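You operate a simulated robot arm through the tools that you are given. There is no shell and no other tool. Be economical: measure what you need, move in short steps, check, and stop when the job is done.

Carry out the task below with a simulated two-armed robot. There is one attempt and no reset: what you move stays moved.

JOB
On the top of the brown table, fold the white cloth in half.
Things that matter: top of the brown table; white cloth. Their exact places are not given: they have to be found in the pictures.

The check looks at the end state, three seconds after you hand in, the way a careful person would. Anything else that was tipped, shoved, dropped, spilled or broken makes it a failure. Flat cloth is picked up by pressing the open fingertips on it (5 to 10 N) and closing them slowly along it; thin cloth reads only 2 to 8 mm in the jaws.

ROBOT AND FRAMES
Two 7-joint arms with two-finger parallel grippers on one trunk, on a base that drives. Base frame: it is fixed to the floor where the robot stands at the start and does not move with it; the origin is under the middle of the robot, x ahead of it, y to its left, z up; the surface under the hand at the start is at about z = 0.78. Lengths are in m, angles in rad, forces in N, time in s.
The left shoulder is at the start at [0.07, 0.134, 1.076], the right one opposite. With the tool pointing down near the work surface each hand reaches from about 0.18 to 0.64 m from the robot's upright axis, wherever it stands, measured 20 degrees to its own side. Places, roughly: top of the brown table [0.6, 0.2, 0.8]. Payload 1.57 kg a hand.
Tool frame (each hand has its own): the origin (TCP) lies between the finger pads and is the grasp point; the fingertips stand 0.03 m ahead of it; z points along the fingers, y is the line along which they close. Largest opening 0.08 m; finger width 0.017, thickness 0.012; the body of the gripper, 0.04 by 0.082 m, starts 0.08 m behind the TCP.
Orientation is told as [roll, pitch, yaw] about the base's x, y, z axes, in that order, counted from this pose: with the fingers straight down and closing along the base's y, the tool's x points along the base's -x, its y along +y and its z along -z.

CONTROLS
- The arms move only by the tool step_arm. It takes "left_increments", "right_increments" or both (then of equal length, played together; a hand with none holds still); each is a list of rows, each an object (a shift or turn left out is 0, a gripper value left out holds the last) with "travel": the shift along the base's x, y, z in units of 500 mm (1.0 is 500 mm), a list of three; "rotation": the turn, a rotation vector about the base's x, y, z in units of 90 degrees (1.0 is 90 degrees), a list of three; "grip": the opening in per cent of the stroke, from 0 (shut) to 100 (fully open). In form: [{"travel": [tx, ty, tz], "rotation": [rx, ry, rz], "grip": grip}, ...]. A call has 1 to 12 rows; each row is the pose to reach, as a shift and turn from the pose commanded when the call began. A call with a number of a shift or a turn outside -1 to 1 is refused whole. A row lasts 0.2 s, in which the tool goes at most 0.05 m and 0.15 rad; a call with a longer step from one row to the next is refused whole, and so is a gripper value outside its range. A pose out of reach is approached as far as the arm can. The call stops where the force on the tool passes 40 N (or 10 N more than at its start, if that is more) or the arm is blocked; 0.2 s more then pass. The fingers move at their own pace (about 0.153 m/s each) and stop on an object; they squeeze with about 22 N. The grip force told is the motor's: it shows also when the fingers shut on nothing. Time passes only in rows, and 0.2 s behind the last, so rows that repeat a pose let the fingers close. It gives the time, the measured TCP pose, the force on the tool (base axes), the opening and the grip force at its end, in the units of the frame above (readings bear some noise), with the torque about the TCP (base axes, N m) and any sound that the robot's microphone picked up, and new pictures: "views" is both (left out), scene, wrist or none (wrist: the cameras of the hands that moved).
- Cameras (640 x 400 px; columns grow to the right, rows downward): "scene" is now at [0.1241, 0.0028, 1.2809]; the picture's right is [0.02, -1.00, 0.00], its down [-0.78, -0.02, -0.62] and it looks along [0.62, 0.01, -0.78] (base axes); focal length 214 px, centre (320, 200). "left" rides on the left gripper at [0.072, 0.007, -0.122] in its tool frame; the picture's right is [-0.09, 1.00, 0.00], its down [-0.84, -0.08, -0.54] and it looks along [-0.54, -0.05, 0.84] (tool axes); focal length 238 px, centre (320, 200). "right" rides on the right gripper at [0.072, -0.007, -0.122] in its tool frame; the picture's right is [0.09, 1.00, 0.00], its down [-0.84, 0.08, -0.54] and it looks along [-0.54, 0.05, 0.84] (tool axes); focal length 238 px, centre (320, 200).
- slide_trunk(by): slides the trunk up (or, below 0, down) by that many m; the arms and the scene camera ride with it, the base frame stays. It gives what a move gives, with no picture.
- drive_base(legs): drives the robot by 1 to 6 legs, each [ahead, left, turn to the left] in m, m and rad, along the robot's own axes; the way and the turn of a leg run together, so that a leg with both is an arc; at most 1.5 m and 3.142 rad a leg. The arms and the cameras ride along, it lands a little off, and it stops where it bumps. It gives what a move gives, and a new picture of the scene camera.
- head_to(pan, tilt): turns the head with the scene camera to pan (to the left, within 1.501 rad either way) and tilt (down, from -0.506 to 1.204), counted from straight ahead of the robot. It gives what a move gives, and a new picture of the scene camera.
- measure_at(camera, pixels): there is no depth. For up to 12 entries [column, row, z] of the newest picture of that camera ("zoom" is the newest enlarged one), the place [x, y] in the base frame at which the ray of that pixel passes the height z, good to about 0.002 m. It takes no simulated time.
- close_up(camera, box): a new picture of the part [left, top, right, bottom] of that camera's present view, enlarged. It takes no simulated time.
- job_done(): hands the job in; it is judged then, once.

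Go step by step. Measure first, check grasps and placings, and put right what went wrong. The budget is 80 turns and 260 pictures, counting those below and the enlarged ones. Unless the task says otherwise, let go and move clear before handing in, and close with one line.

The tools are called by a JSON object that holds its "api" and its "payload". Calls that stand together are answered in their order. step_arm: Moves the arms, as the interface text tells. Its arguments: {"type":"object","properties":{"left_increments":{"type":"array","items":{"type":"object","properties":{"travel":{"type":"array","items":{"type":"number"}},"rotation":{"type":"array","items":{"type":"number"}},"grip":{"type":"number"}}}},"right_increments":{"type":"array","items":{"type":"object","properties":{"travel":{"type":"array","items":{"type":"number"}},"rotation":{"type":"array","items":{"type":"number"}},"grip":{"type":"number"}}}},"views":{"type":"string","enum":["both","scene","wrist","none"]}},"required":[]} The other tools are called the same way: slide_trunk (by) slides the trunk up or down; drive_base (legs) drives the base; head_to (pan, tilt) turns the head that bears the scene camera; measure_at (camera, pixels) gives the place at which the rays of pixels pass given heights; close_up (camera, box) takes an enlarged picture of a part of a camera's view; job_done () hands the job in.

At the start:

```text
time_s: 0.0
left_tool_pos: [0.4022, 0.39, 1.0258]
left_tool_rot: [0.001, -0.002, 0.001]
left_wrist_force: [0.0, -0.4, 0.2]
left_wrist_torque: [-0.01, 0.02, 0.02]
left_opening: 0.0802
left_finger_force: 0.0
right_tool_pos: [0.3893, -0.0129, 0.9586]
right_tool_rot: [0.001, 0.002, 0.0]
right_wrist_force: [0.1, -0.4, 1.0]
right_wrist_torque: [0.0, 0.02, 0.02]
right_opening: 0.08
right_finger_force: 0.0
trunk travel left (down, up): [-0.65, 0.29]
robot x, y, heading: [-0.0009, 0.0019, 0.003]
head pan, tilt: [0.023, 0.897]
```

scene: 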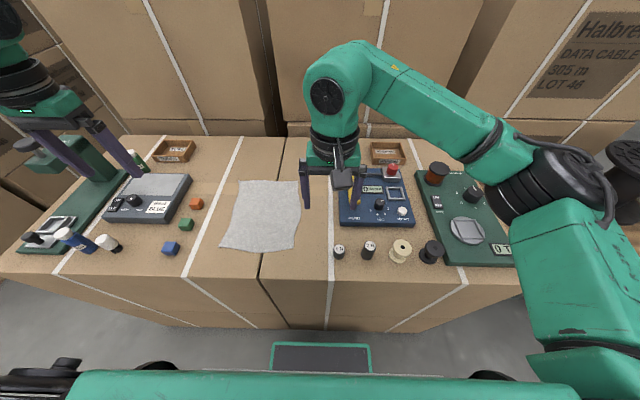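
right: 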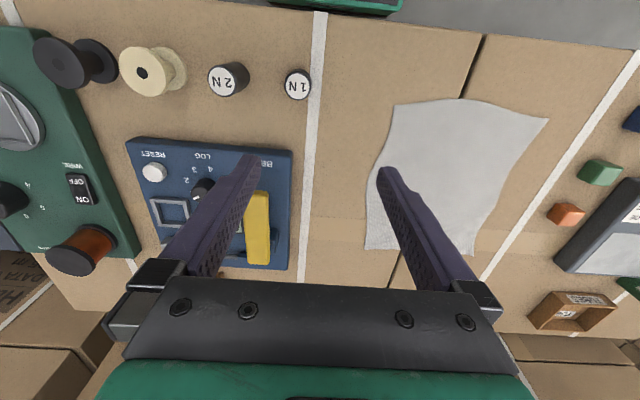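
left: 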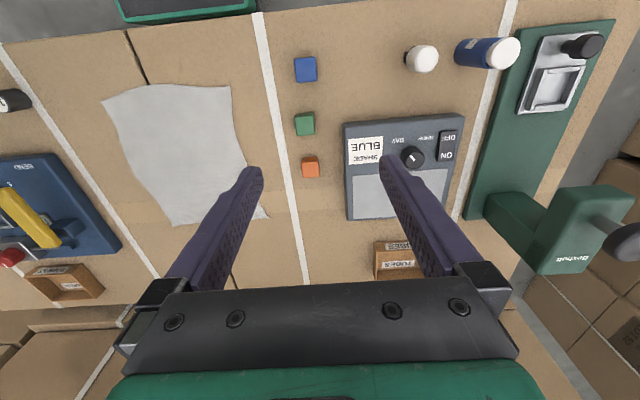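

The white cloth lies in the scene picture with corners near (238,180), (300,181), (296,250), (221,247). I'll measure them at the table height and look closer.

{"api": "measure_at", "payload": {"camera": "scene", "pixels": [[238, 180, 0.78], [300, 181, 0.78], [296, 250, 0.78], [221, 247, 0.78], [240, 207, 0.78], [302, 210, 0.78], [260, 278, 0.78], [186, 225, 0.78], [334, 230, 0.78], [196, 203, 0.78]]}}

{"api": "close_up", "payload": {"camera": "scene", "box": [180, 150, 340, 290]}}

{"api": "measure_at", "payload": {"camera": "left", "pixels": [[103, 101, 0.78], [230, 87, 0.78], [268, 218, 0.78], [174, 226, 0.78]]}}

{"api": "measure_at", "payload": {"camera": "right", "pixels": [[395, 104, 0.78], [548, 119, 0.78], [475, 255, 0.78], [365, 250, 0.78]]}}

```text
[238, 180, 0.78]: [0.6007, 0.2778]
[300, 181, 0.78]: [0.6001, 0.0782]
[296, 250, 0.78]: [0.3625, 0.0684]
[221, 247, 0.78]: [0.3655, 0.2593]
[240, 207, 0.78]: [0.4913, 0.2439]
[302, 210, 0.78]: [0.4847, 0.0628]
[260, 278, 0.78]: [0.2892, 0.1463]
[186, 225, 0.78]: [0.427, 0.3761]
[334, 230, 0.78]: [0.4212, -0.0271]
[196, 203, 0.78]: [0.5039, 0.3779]
```

```text
2.86 times, centred on (260, 220) of scene
```

zoom: 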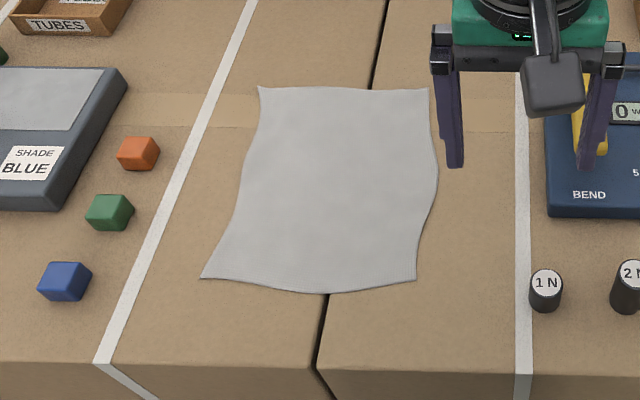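

```text
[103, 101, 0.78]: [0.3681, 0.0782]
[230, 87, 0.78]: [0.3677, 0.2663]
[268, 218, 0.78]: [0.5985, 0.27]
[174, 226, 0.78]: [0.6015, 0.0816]
```

```text
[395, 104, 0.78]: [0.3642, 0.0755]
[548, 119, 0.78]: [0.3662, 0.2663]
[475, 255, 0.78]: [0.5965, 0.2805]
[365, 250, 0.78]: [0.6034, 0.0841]
```

The cloth runs from about x 0.366 to 0.601 and y 0.075 to 0.27. I plan to fold the near edge onto the far edge using both hands. First I'll bring the left hand in, then drive left and slightly ahead so the robot is centred on the cloth.

{"api": "step_arm", "payload": {"left_increments": [{"travel": [0, -0.08, 0.02]}, {"travel": [0, -0.16, 0.04]}, {"travel": [0, -0.24, 0.04]}, {"travel": [0, -0.3, 0.04]}], "right_increments": [{"travel": [0, 0, 0.04]}, {"travel": [0, 0, 0.08]}, {"travel": [0, 0, 0.12]}, {"travel": [0, 0, 0.16]}], "views": "scene"}}

{"api": "drive_base", "payload": {"legs": [[0, 0.165, 0]]}}

{"api": "drive_base", "payload": {"legs": [[0.04, 0, 0]]}}

```text
time_s: 1.0
left_tool_pos: [0.4013, 0.2392, 1.0459]
left_tool_rot: [0.001, -0.003, 0.002]
left_wrist_force: [-0.1, 0.5, 0.5]
left_wrist_torque: [-0.02, 0.0, -0.02]
left_opening: 0.0801
left_finger_force: 0.0
right_tool_pos: [0.3882, -0.012, 1.0381]
right_tool_rot: [0.001, 0.001, 0.0]
right_wrist_force: [-0.1, 0.2, 0.8]
right_wrist_torque: [0.02, -0.03, 0.05]
right_opening: 0.0801
right_finger_force: 0.0
trunk travel left (down, up): [-0.65, 0.29]
robot x, y, heading: [0.0021, 0.0028, 0.002]
head pan, tilt: [0.023, 0.897]
```

scene: 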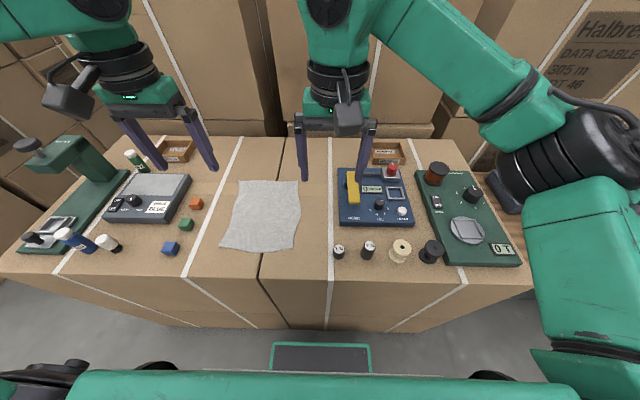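

```text
time_s: 2.4
left_tool_pos: [0.403, 0.4027, 1.0463]
left_tool_rot: [0.001, -0.001, -0.002]
left_wrist_force: [0.8, 0.6, 0.6]
left_wrist_torque: [0.01, -0.03, 0.01]
left_opening: 0.08
left_finger_force: 0.1
right_tool_pos: [0.3901, 0.1501, 1.0378]
right_tool_rot: [0.002, 0.0, 0.0]
right_wrist_force: [0.0, 0.7, -0.2]
right_wrist_torque: [-0.04, 0.0, 0.03]
right_opening: 0.08
right_finger_force: 0.1
trunk travel left (down, up): [-0.65, 0.29]
robot x, y, heading: [0.0035, 0.1642, -0.001]
head pan, tilt: [0.023, 0.897]
```

scene: 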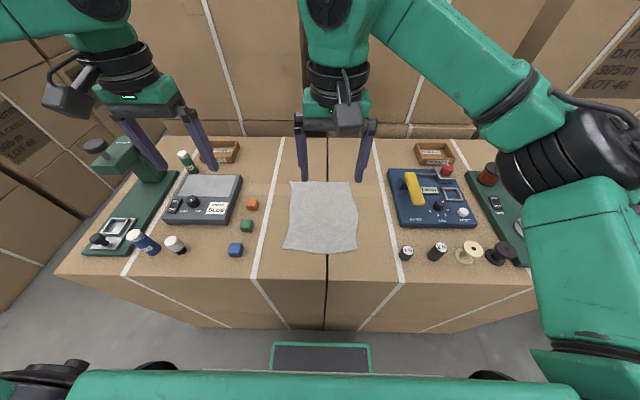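

```text
time_s: 3.3
left_tool_pos: [0.439, 0.4039, 1.0476]
left_tool_rot: [0.0, -0.006, -0.001]
left_wrist_force: [0.2, -0.2, 0.4]
left_wrist_torque: [-0.01, -0.02, 0.05]
left_opening: 0.08
left_finger_force: 0.0
right_tool_pos: [0.4261, 0.1512, 1.0394]
right_tool_rot: [0.0, -0.004, 0.0]
right_wrist_force: [-0.7, -0.5, -0.3]
right_wrist_torque: [-0.01, -0.01, 0.04]
right_opening: 0.0799
right_finger_force: 0.1
trunk travel left (down, up): [-0.65, 0.29]
robot x, y, heading: [0.0387, 0.1602, -0.001]
head pan, tilt: [0.023, 0.897]
```

scene: 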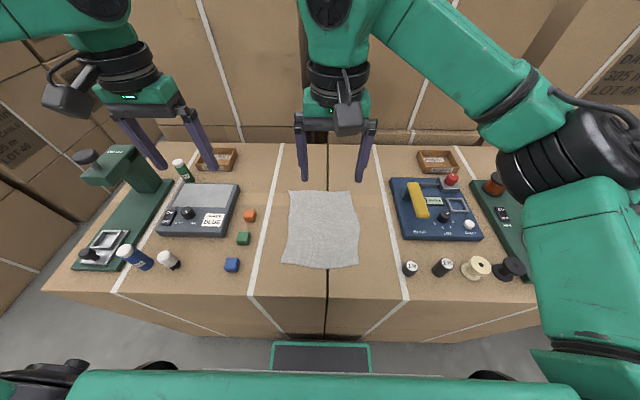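

The robot is now centred, with cloth corners near (290,190), (350,191), (357,267), (282,265). I'll take an enlarged view to find the corners exactly.

{"api": "close_up", "payload": {"camera": "scene", "box": [240, 175, 400, 275]}}

```text
4.00 times, centred on (320, 225) of scene
```

zoom: 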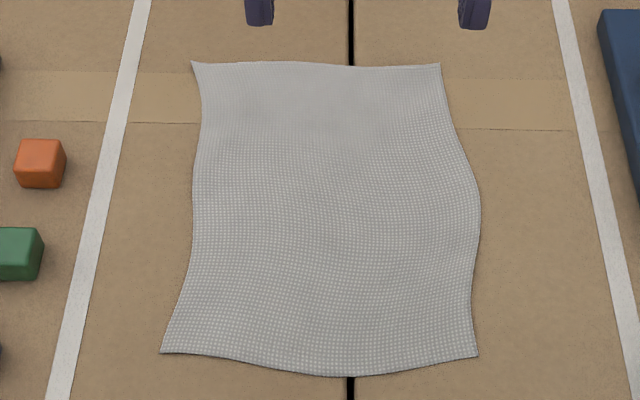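

{"api": "measure_at", "payload": {"camera": "zoom", "pixels": [[192, 62, 0.78], [440, 64, 0.78], [477, 355, 0.78], [161, 351, 0.78], [315, 372, 0.78], [350, 66, 0.78], [193, 190, 0.78], [480, 200, 0.78], [20, 278, 0.78], [45, 185, 0.78]]}}

```text
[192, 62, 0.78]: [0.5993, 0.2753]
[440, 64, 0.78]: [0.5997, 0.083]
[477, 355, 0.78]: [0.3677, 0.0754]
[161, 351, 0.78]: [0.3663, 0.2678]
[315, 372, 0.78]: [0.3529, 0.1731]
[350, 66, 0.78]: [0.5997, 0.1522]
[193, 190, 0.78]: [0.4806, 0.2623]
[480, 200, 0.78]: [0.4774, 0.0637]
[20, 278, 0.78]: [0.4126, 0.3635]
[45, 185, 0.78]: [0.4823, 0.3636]
```

Target pinch points are about 1.2 cm in from the near edge: left at (0.378, 0.240) and right at (0.378, 0.103). I'll move both hands above them with the jaws part open.

{"api": "step_arm", "payload": {"left_increments": [{"travel": [-0.017, -0.047, -0.06], "grip": 32}, {"travel": [-0.035, -0.094, -0.12]}, {"travel": [-0.052, -0.141, -0.18]}, {"travel": [-0.07, -0.188, -0.24]}, {"travel": [-0.087, -0.235, -0.3]}, {"travel": [-0.105, -0.282, -0.35]}, {"travel": [-0.122, -0.328, -0.4]}, {"travel": [-0.122, -0.328, -0.4]}], "right_increments": [{"travel": [-0.014, -0.014, -0.06], "grip": 32}, {"travel": [-0.028, -0.028, -0.12]}, {"travel": [-0.042, -0.042, -0.17]}, {"travel": [-0.056, -0.056, -0.22]}, {"travel": [-0.07, -0.07, -0.28]}, {"travel": [-0.084, -0.084, -0.33]}, {"travel": [-0.096, -0.096, -0.385]}, {"travel": [-0.096, -0.096, -0.385]}]}}

```text
time_s: 5.1
left_tool_pos: [0.3801, 0.2394, 0.8471]
left_tool_rot: [-0.001, -0.002, 0.0]
left_wrist_force: [-0.1, 0.8, 0.1]
left_wrist_torque: [0.03, 0.0, -0.01]
left_opening: 0.0254
left_finger_force: 0.1
right_tool_pos: [0.3803, 0.1046, 0.8466]
right_tool_rot: [0.0, 0.0, -0.001]
right_wrist_force: [-0.4, -0.1, 0.2]
right_wrist_torque: [0.02, -0.03, 0.02]
right_opening: 0.0255
right_finger_force: 0.1
trunk travel left (down, up): [-0.65, 0.29]
robot x, y, heading: [0.0386, 0.1618, 0.001]
head pan, tilt: [0.023, 0.897]
```

scene: 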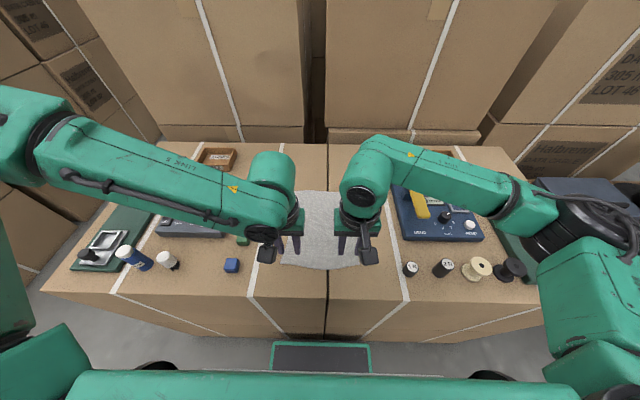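
right: 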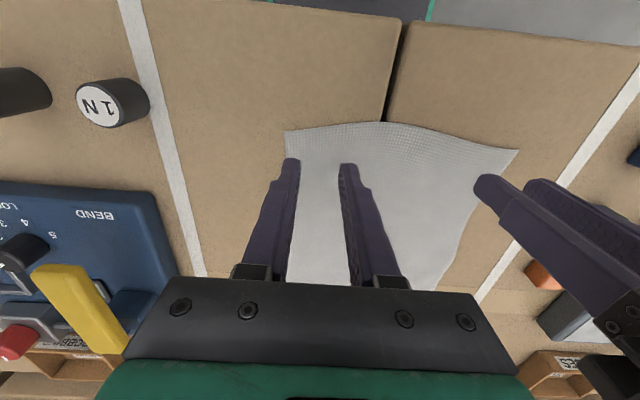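
left: 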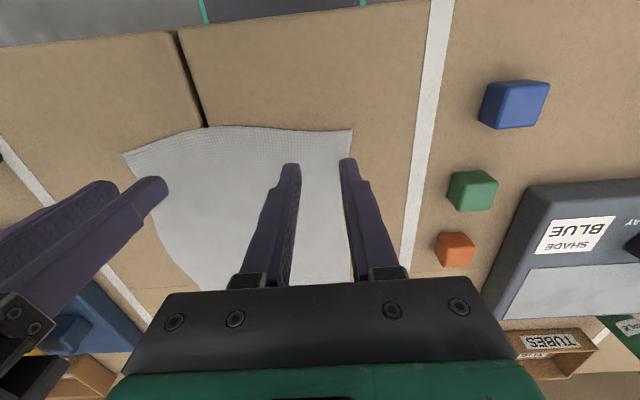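

Both hands are over the corners, with fingertips about 3.7 cm above the table. I'll lower to just before contact, then creep down.

{"api": "step_arm", "payload": {"left_increments": [{"travel": [-0.004, 0, -0.03]}, {"travel": [-0.006, 0, -0.055]}, {"travel": [-0.006, 0, -0.066]}, {"travel": [-0.006, 0, -0.07]}, {"travel": [-0.006, 0, -0.074]}], "right_increments": [{"travel": [-0.004, 0, -0.03]}, {"travel": [-0.006, 0, -0.055]}, {"travel": [-0.006, 0, -0.066]}, {"travel": [-0.006, 0, -0.07]}, {"travel": [-0.006, 0, -0.074]}], "views": "wrist"}}

```text
time_s: 6.3
left_tool_pos: [0.3777, 0.2401, 0.8108]
left_tool_rot: [-0.001, -0.008, 0.0]
left_wrist_force: [3.8, 2.0, 15.7]
left_wrist_torque: [0.15, -0.05, -0.03]
left_opening: 0.0256
left_finger_force: 0.0
right_tool_pos: [0.3783, 0.1031, 0.8124]
right_tool_rot: [0.002, -0.008, 0.0]
right_wrist_force: [4.5, -2.0, 22.7]
right_wrist_torque: [-0.34, -0.09, 0.04]
right_opening: 0.0256
right_finger_force: 0.1
trunk travel left (down, up): [-0.65, 0.29]
robot x, y, heading: [0.0389, 0.1632, 0.003]
head pan, tilt: [0.023, 0.897]
```

right: 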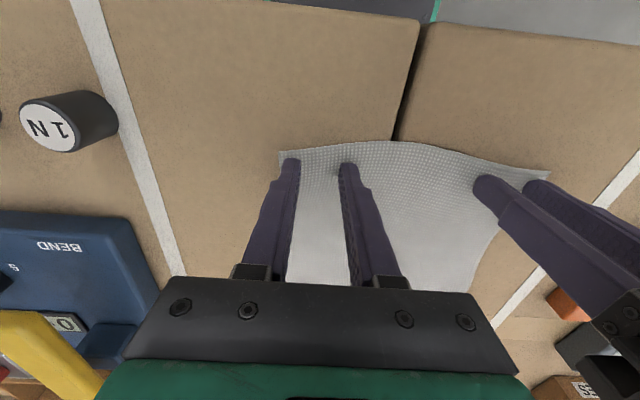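
left: 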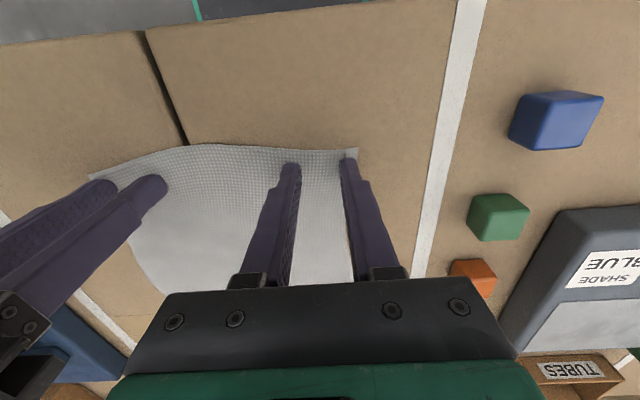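

Contact forces read about 16 N left and 23 N right, which is too much. I'll ease up a little and check.

{"api": "step_arm", "payload": {"left_increments": [{"travel": [0, 0, 0.002]}, {"travel": [0, 0, 0.002]}], "right_increments": [{"travel": [0, 0, 0.004]}, {"travel": [0, 0, 0.004]}], "views": "none"}}

```text
time_s: 6.9
left_tool_pos: [0.3773, 0.2401, 0.8115]
left_tool_rot: [-0.001, -0.006, -0.002]
left_wrist_force: [4.8, 2.8, 20.3]
left_wrist_torque: [0.14, -0.05, -0.05]
left_opening: 0.0255
left_finger_force: 0.1
right_tool_pos: [0.3771, 0.1038, 0.812]
right_tool_rot: [0.001, -0.001, 0.0]
right_wrist_force: [4.5, 0.8, 15.6]
right_wrist_torque: [-0.25, -0.14, 0.02]
right_opening: 0.0257
right_finger_force: 0.1
trunk travel left (down, up): [-0.65, 0.29]
robot x, y, heading: [0.0396, 0.1635, -0.003]
head pan, tilt: [0.023, 0.897]
```

Forces are still around 20 and 16 N, so I'll ease up a bit more.

{"api": "step_arm", "payload": {"left_increments": [{"travel": [0, 0, 0.004]}, {"travel": [0, 0, 0.004]}], "right_increments": [{"travel": [0, 0, 0.003]}, {"travel": [0, 0, 0.003]}], "views": "none"}}

```text
time_s: 7.5
left_tool_pos: [0.3764, 0.24, 0.8103]
left_tool_rot: [0.0, 0.003, 0.0]
left_wrist_force: [0.7, -0.7, 3.4]
left_wrist_torque: [0.0, 0.0, -0.01]
left_opening: 0.0256
left_finger_force: 0.1
right_tool_pos: [0.3778, 0.1036, 0.8112]
right_tool_rot: [0.001, 0.001, 0.0]
right_wrist_force: [0.5, 1.8, 4.5]
right_wrist_torque: [-0.02, 0.0, 0.04]
right_opening: 0.0253
right_finger_force: 0.1
trunk travel left (down, up): [-0.65, 0.29]
robot x, y, heading: [0.0402, 0.1642, -0.004]
head pan, tilt: [0.023, 0.897]
```

Forces are now 3–5 N. I'll add a slight press (about 0.5 mm) and close slowly.

{"api": "step_arm", "payload": {"left_increments": [{"travel": [0, 0, -0.0015], "grip": 30}, {"travel": [0, 0, -0.0015], "grip": 26}, {"travel": [0, 0, -0.0015], "grip": 22}, {"travel": [0, 0, -0.0015], "grip": 18}, {"travel": [0, 0, -0.0015], "grip": 14}, {"travel": [0, 0, -0.0015], "grip": 10}, {"travel": [0, 0, -0.0015], "grip": 6}, {"travel": [0, 0, -0.0015], "grip": 3}, {"travel": [0, 0, -0.0015], "grip": 0}, {"travel": [0, 0, -0.0015], "grip": 0}], "right_increments": [{"travel": [0, 0, -0.001], "grip": 30}, {"travel": [0, 0, -0.001], "grip": 26}, {"travel": [0, 0, -0.001], "grip": 22}, {"travel": [0, 0, -0.001], "grip": 18}, {"travel": [0, 0, -0.001], "grip": 14}, {"travel": [0, 0, -0.001], "grip": 10}, {"travel": [0, 0, -0.001], "grip": 6}, {"travel": [0, 0, -0.001], "grip": 3}, {"travel": [0, 0, -0.001], "grip": 0}, {"travel": [0, 0, -0.001], "grip": 0}], "views": "wrist"}}

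```text
time_s: 9.7
left_tool_pos: [0.3774, 0.2395, 0.8111]
left_tool_rot: [-0.001, -0.002, -0.003]
left_wrist_force: [-0.3, -0.8, 4.8]
left_wrist_torque: [-0.03, 0.02, -0.04]
left_opening: 0.0016
left_finger_force: 21.8
right_tool_pos: [0.3775, 0.1039, 0.8116]
right_tool_rot: [0.001, -0.003, -0.001]
right_wrist_force: [-0.1, -0.5, 2.1]
right_wrist_torque: [0.01, 0.0, 0.0]
right_opening: 0.0
right_finger_force: 21.4
trunk travel left (down, up): [-0.65, 0.29]
robot x, y, heading: [0.0377, 0.1618, -0.003]
head pan, tilt: [0.023, 0.897]
```

right: 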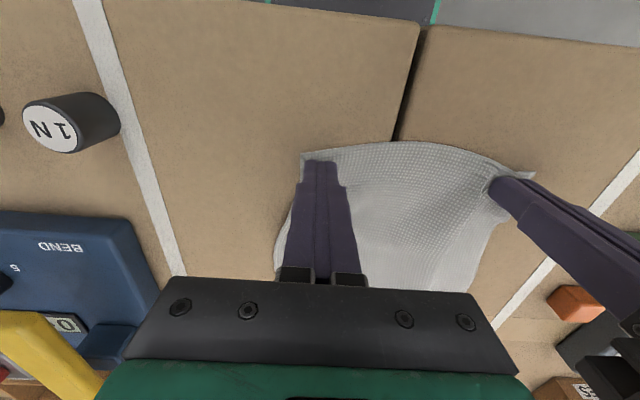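
left: 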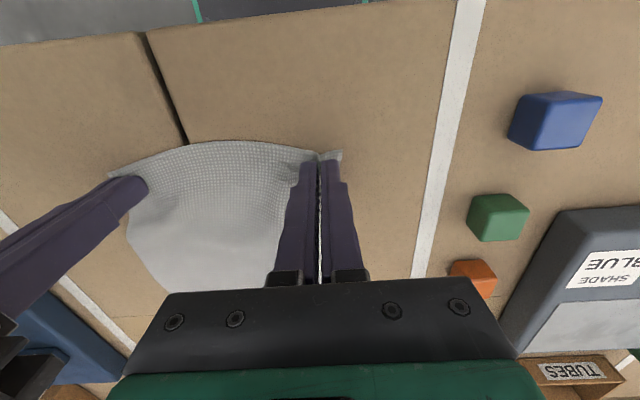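

The left hand seems to hold cloth (1.6 mm) but the right shut on nothing. I'll reopen the right and press again with more force.

{"api": "step_arm", "payload": {"right_increments": [{"travel": [0, 0, 0.02], "grip": 0}, {"travel": [0, 0, 0.02], "grip": 32}, {"travel": [0, 0, 0.02], "grip": 32}, {"travel": [0, 0, 0.01]}, {"travel": [0, 0, 0.0]}, {"travel": [0, 0, -0.003]}, {"travel": [0, 0, -0.003]}, {"travel": [0, 0, -0.003]}], "views": "wrist"}}

```text
time_s: 11.5
left_tool_pos: [0.3764, 0.2396, 0.8121]
left_tool_rot: [0.001, 0.0, -0.002]
left_wrist_force: [0.8, -0.2, 1.6]
left_wrist_torque: [0.03, 0.0, -0.02]
left_opening: 0.0016
left_finger_force: 21.9
right_tool_pos: [0.3779, 0.103, 0.8106]
right_tool_rot: [0.002, -0.003, 0.0]
right_wrist_force: [1.7, -1.3, 17.3]
right_wrist_torque: [-0.2, -0.01, 0.04]
right_opening: 0.0256
right_finger_force: 0.2
trunk travel left (down, up): [-0.65, 0.29]
robot x, y, heading: [0.04, 0.1649, -0.005]
head pan, tilt: [0.023, 0.897]
```

right: 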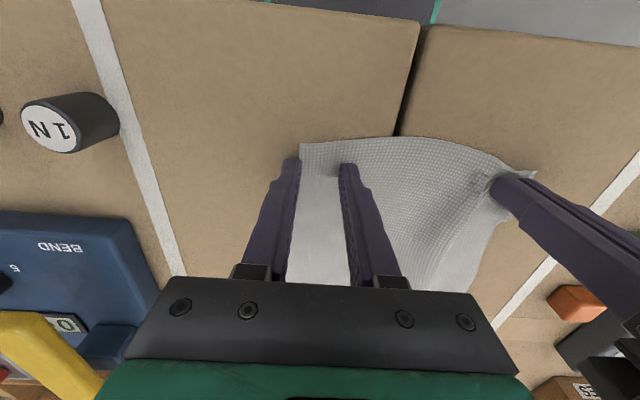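

The right outer finger now sits just off the cloth edge at (298,160), since the corner moved inward. I'll lift, shift 15 mm to +y, and press again.

{"api": "step_arm", "payload": {"right_increments": [{"travel": [0, 0, 0.02]}, {"travel": [0, 0.016, 0.02]}, {"travel": [0, 0.032, 0.02]}, {"travel": [0, 0.032, 0.01]}, {"travel": [0, 0.032, 0.004]}, {"travel": [0, 0.032, 0.002]}, {"travel": [0, 0.032, 0.002]}], "views": "wrist"}}

```text
time_s: 13.1
left_tool_pos: [0.3772, 0.2402, 0.8114]
left_tool_rot: [0.0, -0.001, -0.002]
left_wrist_force: [-0.8, -0.2, 5.2]
left_wrist_torque: [0.02, 0.08, 0.03]
left_opening: 0.0015
left_finger_force: 22.1
right_tool_pos: [0.3767, 0.1189, 0.8122]
right_tool_rot: [0.001, -0.003, 0.001]
right_wrist_force: [0.4, 0.5, 3.2]
right_wrist_torque: [-0.1, -0.06, 0.01]
right_opening: 0.0254
right_finger_force: 0.2
trunk travel left (down, up): [-0.65, 0.29]
robot x, y, heading: [0.0405, 0.1617, 0.003]
head pan, tilt: [0.023, 0.897]
```

right: 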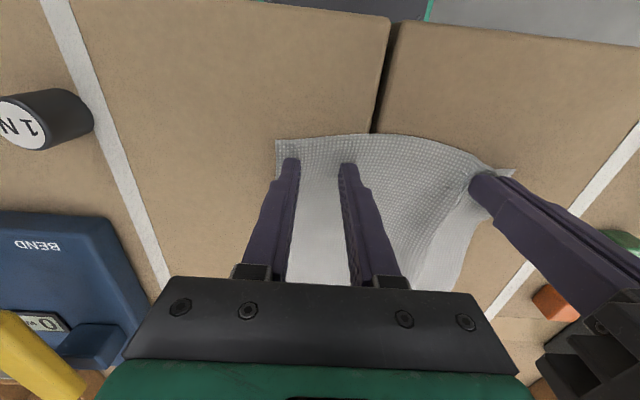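

Both right fingertips are now on the cloth. I'll press slightly harder and close slowly.

{"api": "step_arm", "payload": {"right_increments": [{"travel": [0, 0, -0.003], "grip": 32}, {"travel": [0, 0, -0.003], "grip": 28}, {"travel": [0, 0, -0.003], "grip": 24}, {"travel": [0, 0, -0.003], "grip": 20}, {"travel": [0, 0, -0.003], "grip": 16}, {"travel": [0, 0, -0.003], "grip": 12}, {"travel": [0, 0, -0.003], "grip": 8}, {"travel": [0, 0, -0.003], "grip": 5}, {"travel": [0, 0, -0.003], "grip": 2}, {"travel": [0, 0, -0.003], "grip": 0}, {"travel": [0, 0, -0.003], "grip": 0}], "views": "wrist"}}

```text
time_s: 15.5
left_tool_pos: [0.3748, 0.239, 0.8115]
left_tool_rot: [0.0, -0.006, -0.003]
left_wrist_force: [0.1, -1.2, 0.5]
left_wrist_torque: [-0.05, 0.0, 0.0]
left_opening: 0.0015
left_finger_force: 22.2
right_tool_pos: [0.3766, 0.118, 0.8111]
right_tool_rot: [0.003, -0.006, 0.0]
right_wrist_force: [2.6, -8.2, 40.5]
right_wrist_torque: [-0.46, -0.12, 0.02]
right_opening: 0.0023
right_finger_force: 22.0
trunk travel left (down, up): [-0.65, 0.29]
robot x, y, heading: [0.0366, 0.1633, 0.0]
head pan, tilt: [0.023, 0.897]
```

right: 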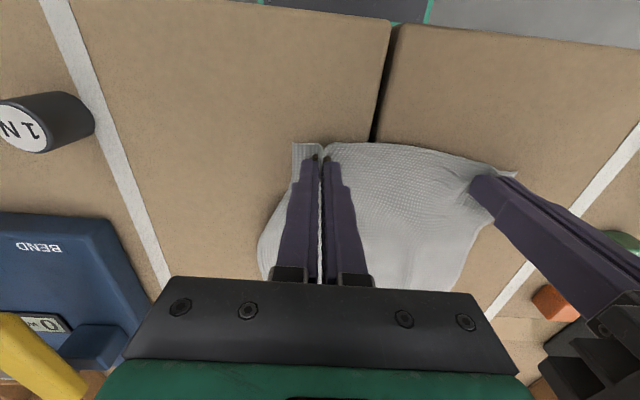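

The right now holds 2.3 mm of cloth, but the downward force is high at 40 N. I'll lift both hands 3 cm together and check both grips.

{"api": "step_arm", "payload": {"left_increments": [{"travel": [0, 0, 0.004]}, {"travel": [0.004, 0, 0.02]}, {"travel": [0.01, 0, 0.04]}, {"travel": [0.02, 0, 0.06]}, {"travel": [0.02, 0, 0.06]}], "right_increments": [{"travel": [0, 0, 0.004]}, {"travel": [0.004, 0, 0.02]}, {"travel": [0.01, -0.005, 0.04]}, {"travel": [0.02, -0.01, 0.06]}, {"travel": [0.02, -0.01, 0.06]}]}}

```text
time_s: 16.7
left_tool_pos: [0.3883, 0.2395, 0.8421]
left_tool_rot: [-0.002, 0.0, -0.001]
left_wrist_force: [0.2, -3.9, -1.0]
left_wrist_torque: [-0.09, 0.03, 0.03]
left_opening: 0.0017
left_finger_force: 21.8
right_tool_pos: [0.3866, 0.1139, 0.8404]
right_tool_rot: [0.0, -0.001, 0.0]
right_wrist_force: [-1.0, 3.0, 1.3]
right_wrist_torque: [0.1, -0.01, -0.03]
right_opening: 0.0021
right_finger_force: 22.2
trunk travel left (down, up): [-0.65, 0.29]
robot x, y, heading: [0.038, 0.1624, 0.001]
head pan, tilt: [0.023, 0.897]
```

scene: 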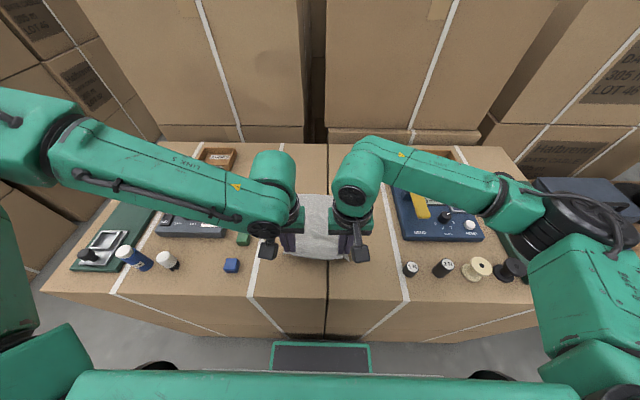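
right: 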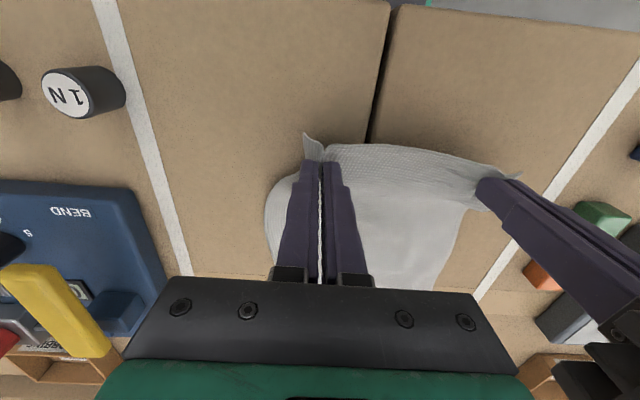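
left: 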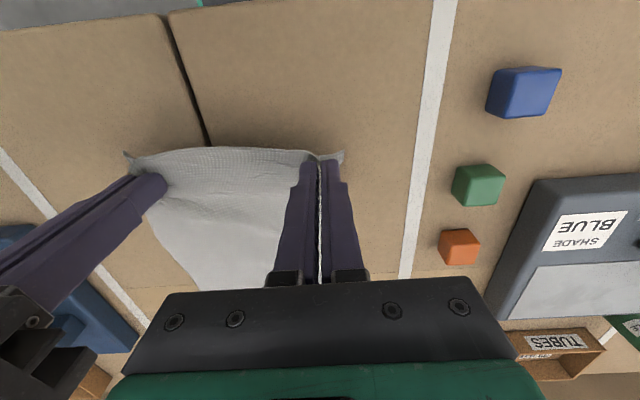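

Both grips hold, with the cloth taut between the hands and a lateral pull of about 3–4 N. Next I'll swing the edge up and forward along an arc, pitching the fingers gradually forward, and check partway.

{"api": "step_arm", "payload": {"left_increments": [{"travel": [0.006, -0.001, 0.028]}, {"travel": [0.014, -0.002, 0.056]}, {"travel": [0.048, -0.002, 0.1]}, {"travel": [0.09, -0.002, 0.128], "rotation": [0, -0.044, 0]}, {"travel": [0.14, -0.002, 0.14], "rotation": [0, -0.089, 0]}, {"travel": [0.192, 0, 0.138], "rotation": [0, -0.133, 0]}, {"travel": [0.24, 0.002, 0.126], "rotation": [0, -0.178, 0]}, {"travel": [0.24, 0.002, 0.126], "rotation": [0, -0.178, 0]}], "right_increments": [{"travel": [0.006, 0.001, 0.028]}, {"travel": [0.014, 0.002, 0.056]}, {"travel": [0.048, 0.004, 0.1]}, {"travel": [0.09, 0.005, 0.128], "rotation": [0, -0.044, 0]}, {"travel": [0.14, 0.006, 0.14], "rotation": [0, -0.089, 0]}, {"travel": [0.192, 0.007, 0.138], "rotation": [0, -0.133, 0]}, {"travel": [0.24, 0.008, 0.126], "rotation": [0, -0.178, 0]}, {"travel": [0.24, 0.008, 0.126], "rotation": [0, -0.178, 0]}]}}

```text
time_s: 18.5
left_tool_pos: [0.5087, 0.2399, 0.9041]
left_tool_rot: [0.0, -0.283, 0.0]
left_wrist_force: [-0.5, -1.6, 0.5]
left_wrist_torque: [-0.02, 0.02, 0.01]
left_opening: 0.0018
left_finger_force: 22.0
right_tool_pos: [0.5084, 0.1173, 0.9022]
right_tool_rot: [0.001, -0.282, -0.001]
right_wrist_force: [-0.3, 0.8, 0.0]
right_wrist_torque: [0.01, -0.02, 0.0]
right_opening: 0.0019
right_finger_force: 22.8
trunk travel left (down, up): [-0.65, 0.29]
robot x, y, heading: [0.039, 0.1607, -0.004]
head pan, tilt: [0.023, 0.897]
```

scene: 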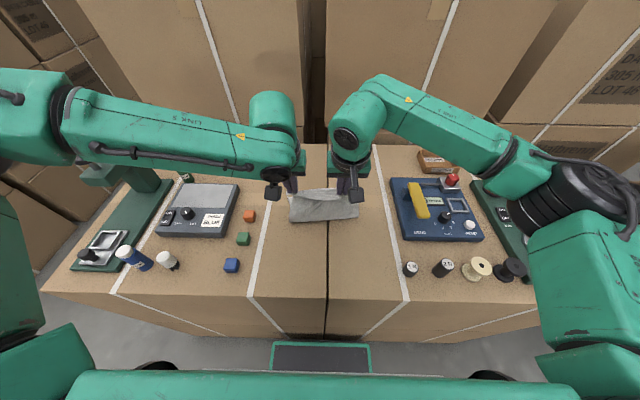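
right: 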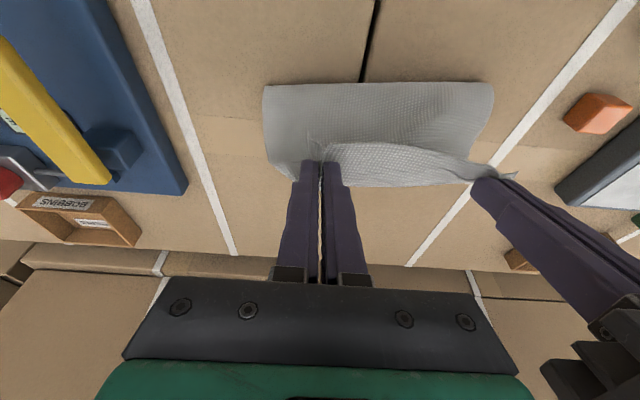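
left: 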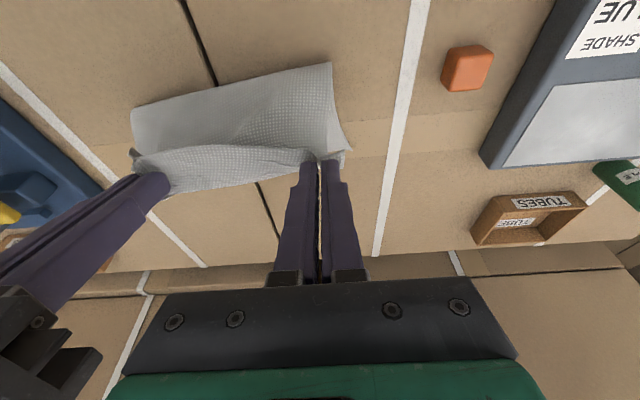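

The fold is forming well, with the near fold line around row 220 in the scene. I'll check where it sits before laying the edge down.

{"api": "close_up", "payload": {"camera": "scene", "box": [260, 160, 380, 235]}}

{"api": "measure_at", "payload": {"camera": "scene", "pixels": [[291, 221, 0.78], [325, 221, 0.78], [357, 218, 0.78]]}}

{"api": "measure_at", "payload": {"camera": "right", "pixels": [[265, 86, 0.785], [380, 83, 0.785], [492, 83, 0.785], [272, 170, 0.78], [380, 187, 0.78]]}}

```text
5.33 times, centred on (320, 198) of scene
```

zoom: 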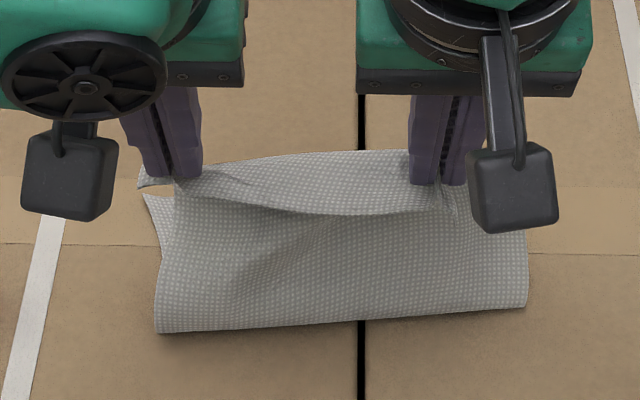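

```text
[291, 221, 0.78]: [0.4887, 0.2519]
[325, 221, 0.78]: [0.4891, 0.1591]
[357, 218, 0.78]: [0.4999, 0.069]
```

```text
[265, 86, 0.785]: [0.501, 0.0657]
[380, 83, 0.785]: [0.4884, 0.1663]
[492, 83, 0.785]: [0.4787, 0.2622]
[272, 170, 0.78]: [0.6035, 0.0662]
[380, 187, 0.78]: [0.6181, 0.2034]
```

The fold line is at x≈0.49, about the middle of the cloth. I'll continue the arc, laying the edge down just short of x≈0.60.

{"api": "step_arm", "payload": {"left_increments": [{"travel": [0.048, 0.001, -0.03], "rotation": [0, -0.044, 0]}, {"travel": [0.088, 0.001, -0.071], "rotation": [0, -0.089, 0]}, {"travel": [0.116, 0.002, -0.121], "rotation": [0, -0.133, 0]}, {"travel": [0.13, 0.002, -0.155], "rotation": [0, -0.155, 0]}, {"travel": [0.132, 0.002, -0.168], "rotation": [0, -0.155, 0]}, {"travel": [0.132, 0.002, -0.168], "rotation": [0, -0.155, 0]}], "right_increments": [{"travel": [0.048, 0.001, -0.03], "rotation": [0, -0.044, 0]}, {"travel": [0.088, 0.001, -0.071], "rotation": [0, -0.089, 0]}, {"travel": [0.116, 0.002, -0.121], "rotation": [0, -0.133, 0]}, {"travel": [0.13, 0.002, -0.153], "rotation": [0, -0.155, 0]}, {"travel": [0.132, 0.002, -0.165], "rotation": [0, -0.155, 0]}, {"travel": [0.132, 0.002, -0.165], "rotation": [0, -0.155, 0]}]}}

{"api": "close_up", "payload": {"camera": "scene", "box": [260, 160, 380, 235]}}

```text
time_s: 19.9
left_tool_pos: [0.5637, 0.2546, 0.8327]
left_tool_rot: [-0.002, -0.524, -0.004]
left_wrist_force: [2.5, -21.3, -2.2]
left_wrist_torque: [-0.6, -0.04, -0.16]
left_opening: 0.0018
left_finger_force: 21.9
left hand out of reach, approached as far as the arm can: row 3, 4, 5, 6
right_tool_pos: [0.5737, 0.1204, 0.8212]
right_tool_rot: [0.005, -0.524, 0.002]
right_wrist_force: [-2.2, 20.8, 3.1]
right_wrist_torque: [0.61, 0.05, 0.3]
right_opening: 0.0033
right_finger_force: 22.0
trunk travel left (down, up): [-0.65, 0.29]
robot x, y, heading: [0.043, 0.1646, 0.003]
head pan, tilt: [0.023, 0.897]
```

scene: 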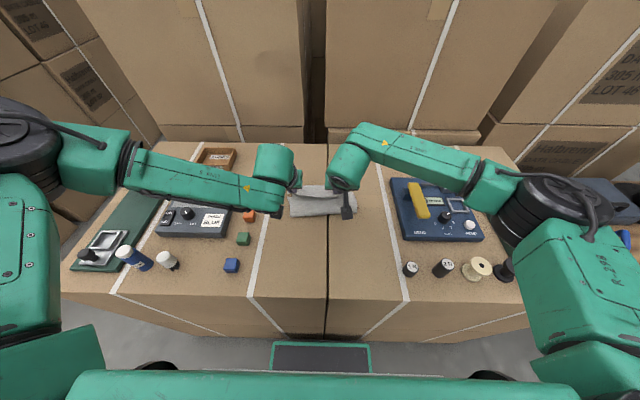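
right: 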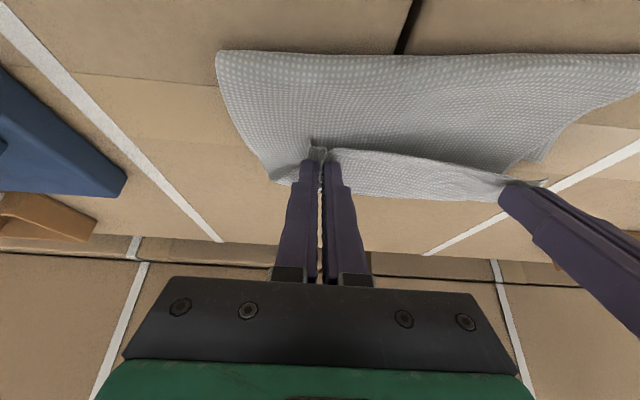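
left: 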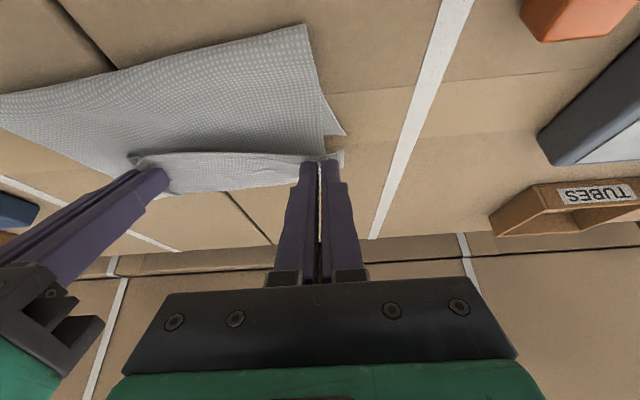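

```text
5.33 times, centred on (320, 198) of scene
```

zoom: 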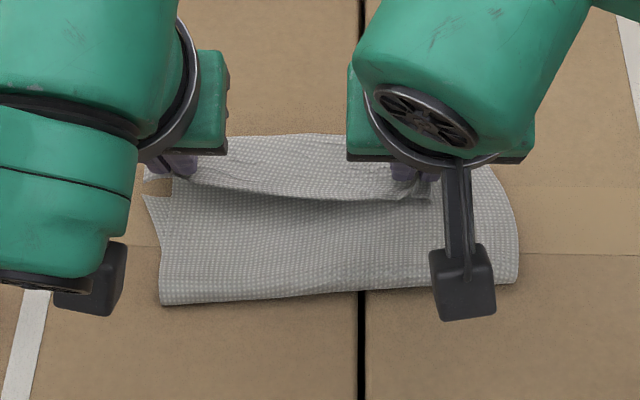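

The left hand couldn't reach its last rows with that pitch: it sits at y 0.255, z 0.833, and the cloth is pulled to about 21 N. I'll pitch both hands back toward vertical, keeping the tips in place.

{"api": "step_arm", "payload": {"left_increments": [{"travel": [0, 0, 0.01], "rotation": [0, 0.06, 0]}, {"travel": [0.006, 0, 0.014], "rotation": [0, 0.12, 0]}, {"travel": [0.012, 0, 0.016], "rotation": [0, 0.18, 0]}, {"travel": [0.016, 0, 0.016], "rotation": [0, 0.22, 0]}, {"travel": [0.016, 0, 0.016], "rotation": [0, 0.22, 0]}], "right_increments": [{"travel": [0, 0, 0.01], "rotation": [0, 0.06, 0]}, {"travel": [0.006, 0, 0.014], "rotation": [0, 0.12, 0]}, {"travel": [0.012, 0, 0.016], "rotation": [0, 0.18, 0]}, {"travel": [0.016, 0, 0.016], "rotation": [0, 0.22, 0]}, {"travel": [0.016, 0, 0.016], "rotation": [0, 0.22, 0]}], "views": "wrist"}}

{"api": "close_up", "payload": {"camera": "scene", "box": [260, 160, 380, 235]}}

```text
time_s: 21.1
left_tool_pos: [0.5529, 0.2767, 0.8498]
left_tool_rot: [0.0, -0.177, -0.001]
left_wrist_force: [-0.6, -0.2, 0.6]
left_wrist_torque: [0.03, -0.02, 0.02]
left_opening: 0.0
left_finger_force: 21.2
left hand out of reach, approached as far as the arm can: row 2, 3, 4, 5
right_tool_pos: [0.5817, 0.1183, 0.8281]
right_tool_rot: [0.0, -0.176, -0.001]
right_wrist_force: [0.3, 0.0, 0.0]
right_wrist_torque: [0.05, -0.01, -0.01]
right_opening: 0.0019
right_finger_force: 21.7
trunk travel left (down, up): [-0.65, 0.29]
robot x, y, heading: [0.0377, 0.1644, 0.0]
head pan, tilt: [0.023, 0.897]
```

right: 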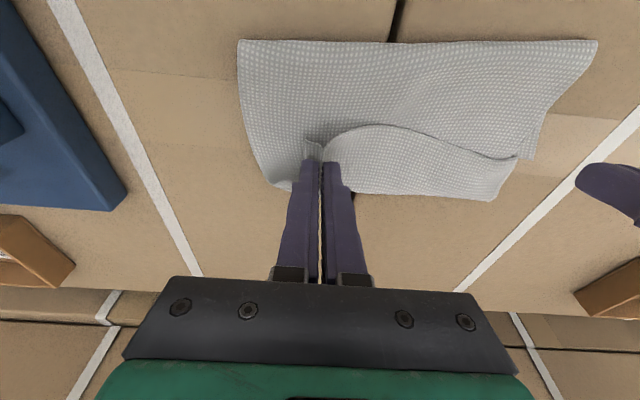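
left: 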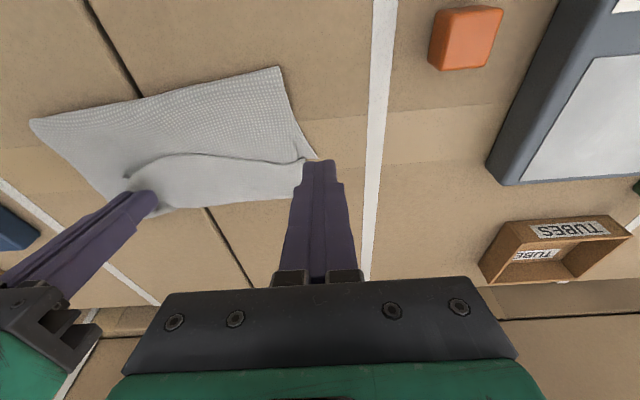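

```text
5.33 times, centred on (320, 198) of scene
```

zoom: 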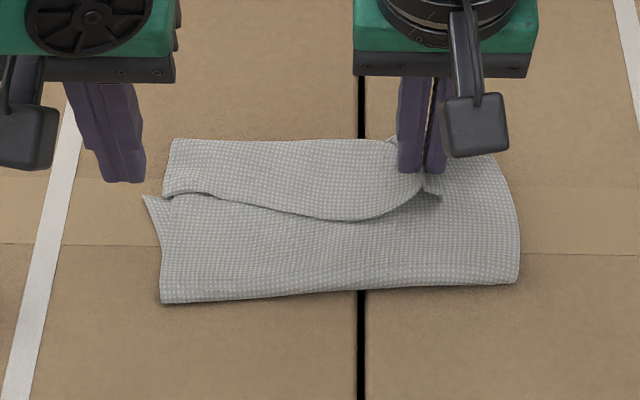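

The left hand slipped off after laying its corner down and is now clear of the cloth. I'll release the right, raise both hands, and look at the result.

{"api": "step_arm", "payload": {"left_increments": [{"travel": [0, 0.02, 0.06]}, {"travel": [-0.02, 0.06, 0.14]}, {"travel": [-0.04, 0.12, 0.22]}, {"travel": [-0.06, 0.18, 0.28]}, {"travel": [-0.06, 0.18, 0.3]}, {"travel": [-0.06, 0.18, 0.3]}, {"travel": [-0.06, 0.18, 0.3]}, {"travel": [-0.06, 0.18, 0.3]}], "right_increments": [{"travel": [0, 0, -0.02]}, {"travel": [0, 0, -0.025], "grip": 20}, {"travel": [0, 0, -0.02], "grip": 40}, {"travel": [0, 0, 0.02], "grip": 40}, {"travel": [0, -0.04, 0.1]}, {"travel": [-0.03, -0.1, 0.17]}, {"travel": [-0.06, -0.18, 0.22]}, {"travel": [-0.08, -0.25, 0.27]}]}}

{"api": "close_up", "payload": {"camera": "scene", "box": [260, 160, 380, 235]}}

```text
refused: row 3 steps farther than a row can; nothing moved
```

```text
5.33 times, centred on (320, 198) of scene
```

zoom: 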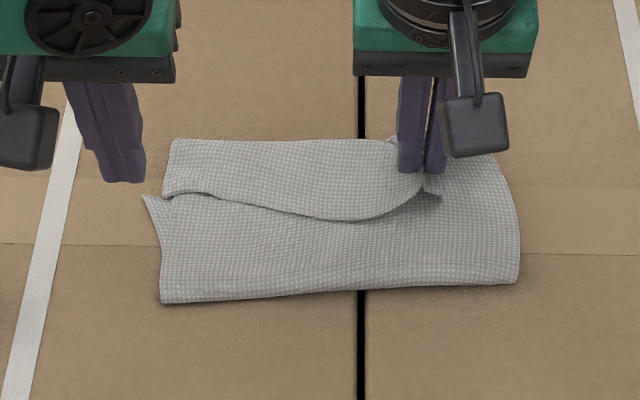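

One row stepped too far, so the call was refused. I'll resend it with smaller steps.

{"api": "step_arm", "payload": {"left_increments": [{"travel": [0, 0.02, 0.06]}, {"travel": [-0.01, 0.05, 0.12]}, {"travel": [-0.03, 0.08, 0.18]}, {"travel": [-0.06, 0.12, 0.23]}, {"travel": [-0.06, 0.16, 0.28]}, {"travel": [-0.06, 0.18, 0.3]}, {"travel": [-0.06, 0.18, 0.3]}, {"travel": [-0.06, 0.18, 0.3]}, {"travel": [-0.06, 0.18, 0.3]}], "right_increments": [{"travel": [0, 0, -0.02]}, {"travel": [0, 0, -0.025], "grip": 20}, {"travel": [0, 0, -0.02], "grip": 40}, {"travel": [0, 0, 0.02], "grip": 40}, {"travel": [0, -0.01, 0.09]}, {"travel": [-0.03, -0.05, 0.15]}, {"travel": [-0.06, -0.11, 0.19]}, {"travel": [-0.08, -0.17, 0.24]}, {"travel": [-0.08, -0.25, 0.27]}]}}

{"api": "close_up", "payload": {"camera": "scene", "box": [260, 160, 380, 235]}}

```text
time_s: 23.1
left_tool_pos: [0.5224, 0.3655, 1.0004]
left_tool_rot: [0.003, -0.18, -0.004]
left_wrist_force: [-1.1, -0.3, 0.2]
left_wrist_torque: [0.03, -0.01, 0.02]
left_opening: 0.0
left_finger_force: 20.8
right_tool_pos: [0.5421, -0.0078, 0.9625]
right_tool_rot: [0.004, -0.179, 0.002]
right_wrist_force: [0.3, -0.1, -0.4]
right_wrist_torque: [0.03, 0.0, 0.01]
right_opening: 0.032
right_finger_force: 0.2
trunk travel left (down, up): [-0.65, 0.29]
robot x, y, heading: [0.041, 0.1634, -0.003]
head pan, tilt: [0.023, 0.897]
```

scene: 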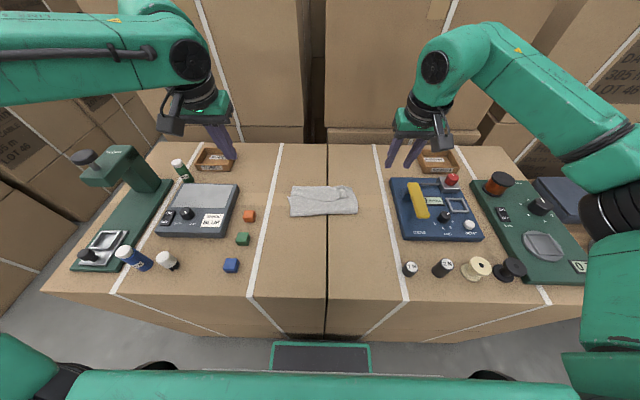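
right: 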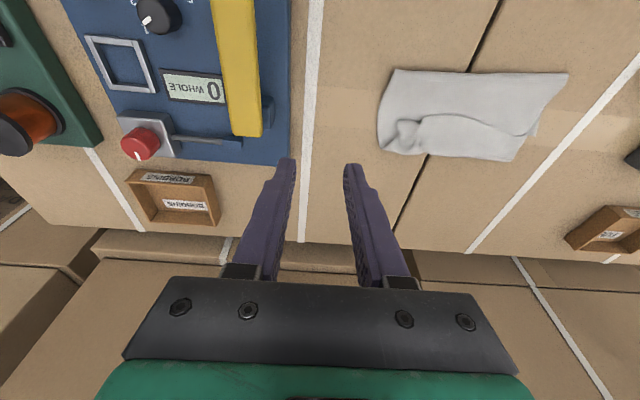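
left: 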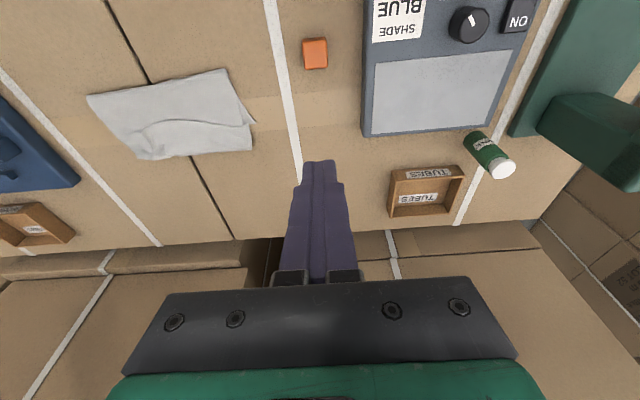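

```text
5.33 times, centred on (320, 198) of scene
```

zoom: 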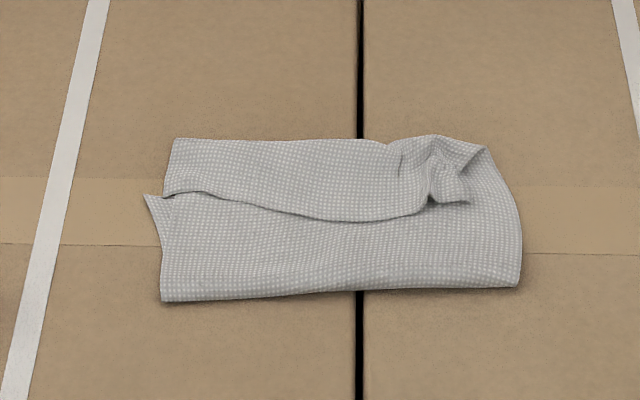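

{"api": "measure_at", "payload": {"camera": "zoom", "pixels": [[145, 195, 0.785], [162, 300, 0.785], [520, 286, 0.785], [176, 140, 0.785], [165, 192, 0.785], [340, 140, 0.785], [340, 220, 0.785], [482, 148, 0.785], [435, 136, 0.785], [468, 200, 0.785], [320, 295, 0.785], [518, 220, 0.785]]}}

{"api": "close_up", "payload": {"camera": "left", "box": [80, 60, 272, 180]}}

{"api": "close_up", "payload": {"camera": "right", "box": [370, 50, 578, 180]}}

```text
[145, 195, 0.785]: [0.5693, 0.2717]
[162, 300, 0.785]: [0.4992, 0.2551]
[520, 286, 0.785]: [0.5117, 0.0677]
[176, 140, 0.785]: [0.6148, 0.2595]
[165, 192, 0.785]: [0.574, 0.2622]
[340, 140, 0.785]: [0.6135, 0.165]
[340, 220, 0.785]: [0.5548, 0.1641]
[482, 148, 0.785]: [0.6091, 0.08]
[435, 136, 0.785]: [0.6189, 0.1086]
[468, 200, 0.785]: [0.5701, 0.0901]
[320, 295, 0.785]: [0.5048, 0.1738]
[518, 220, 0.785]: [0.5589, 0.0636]
```

```text
3.33 times, centred on (176, 120) of left
```

zoom: 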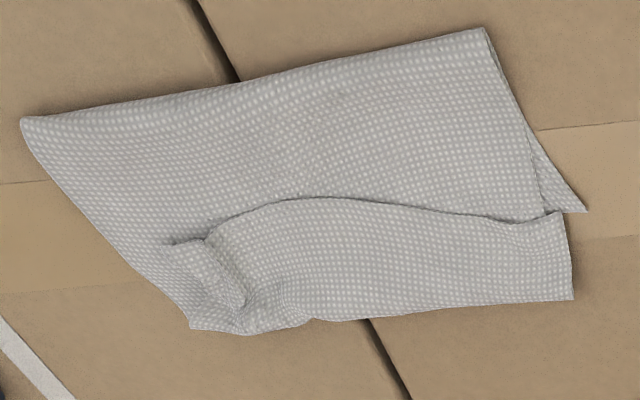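

```text
3.08 times, centred on (474, 115) of right
```

zoom: 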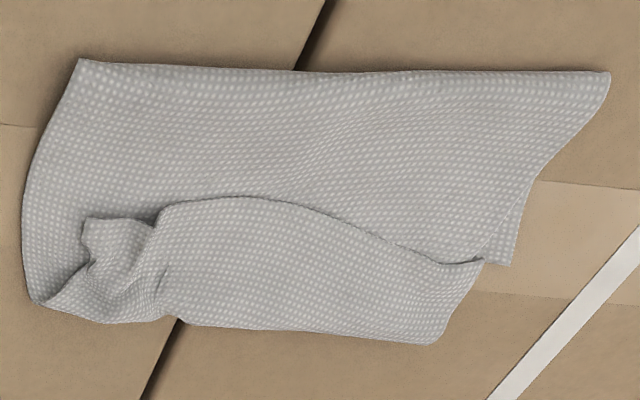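

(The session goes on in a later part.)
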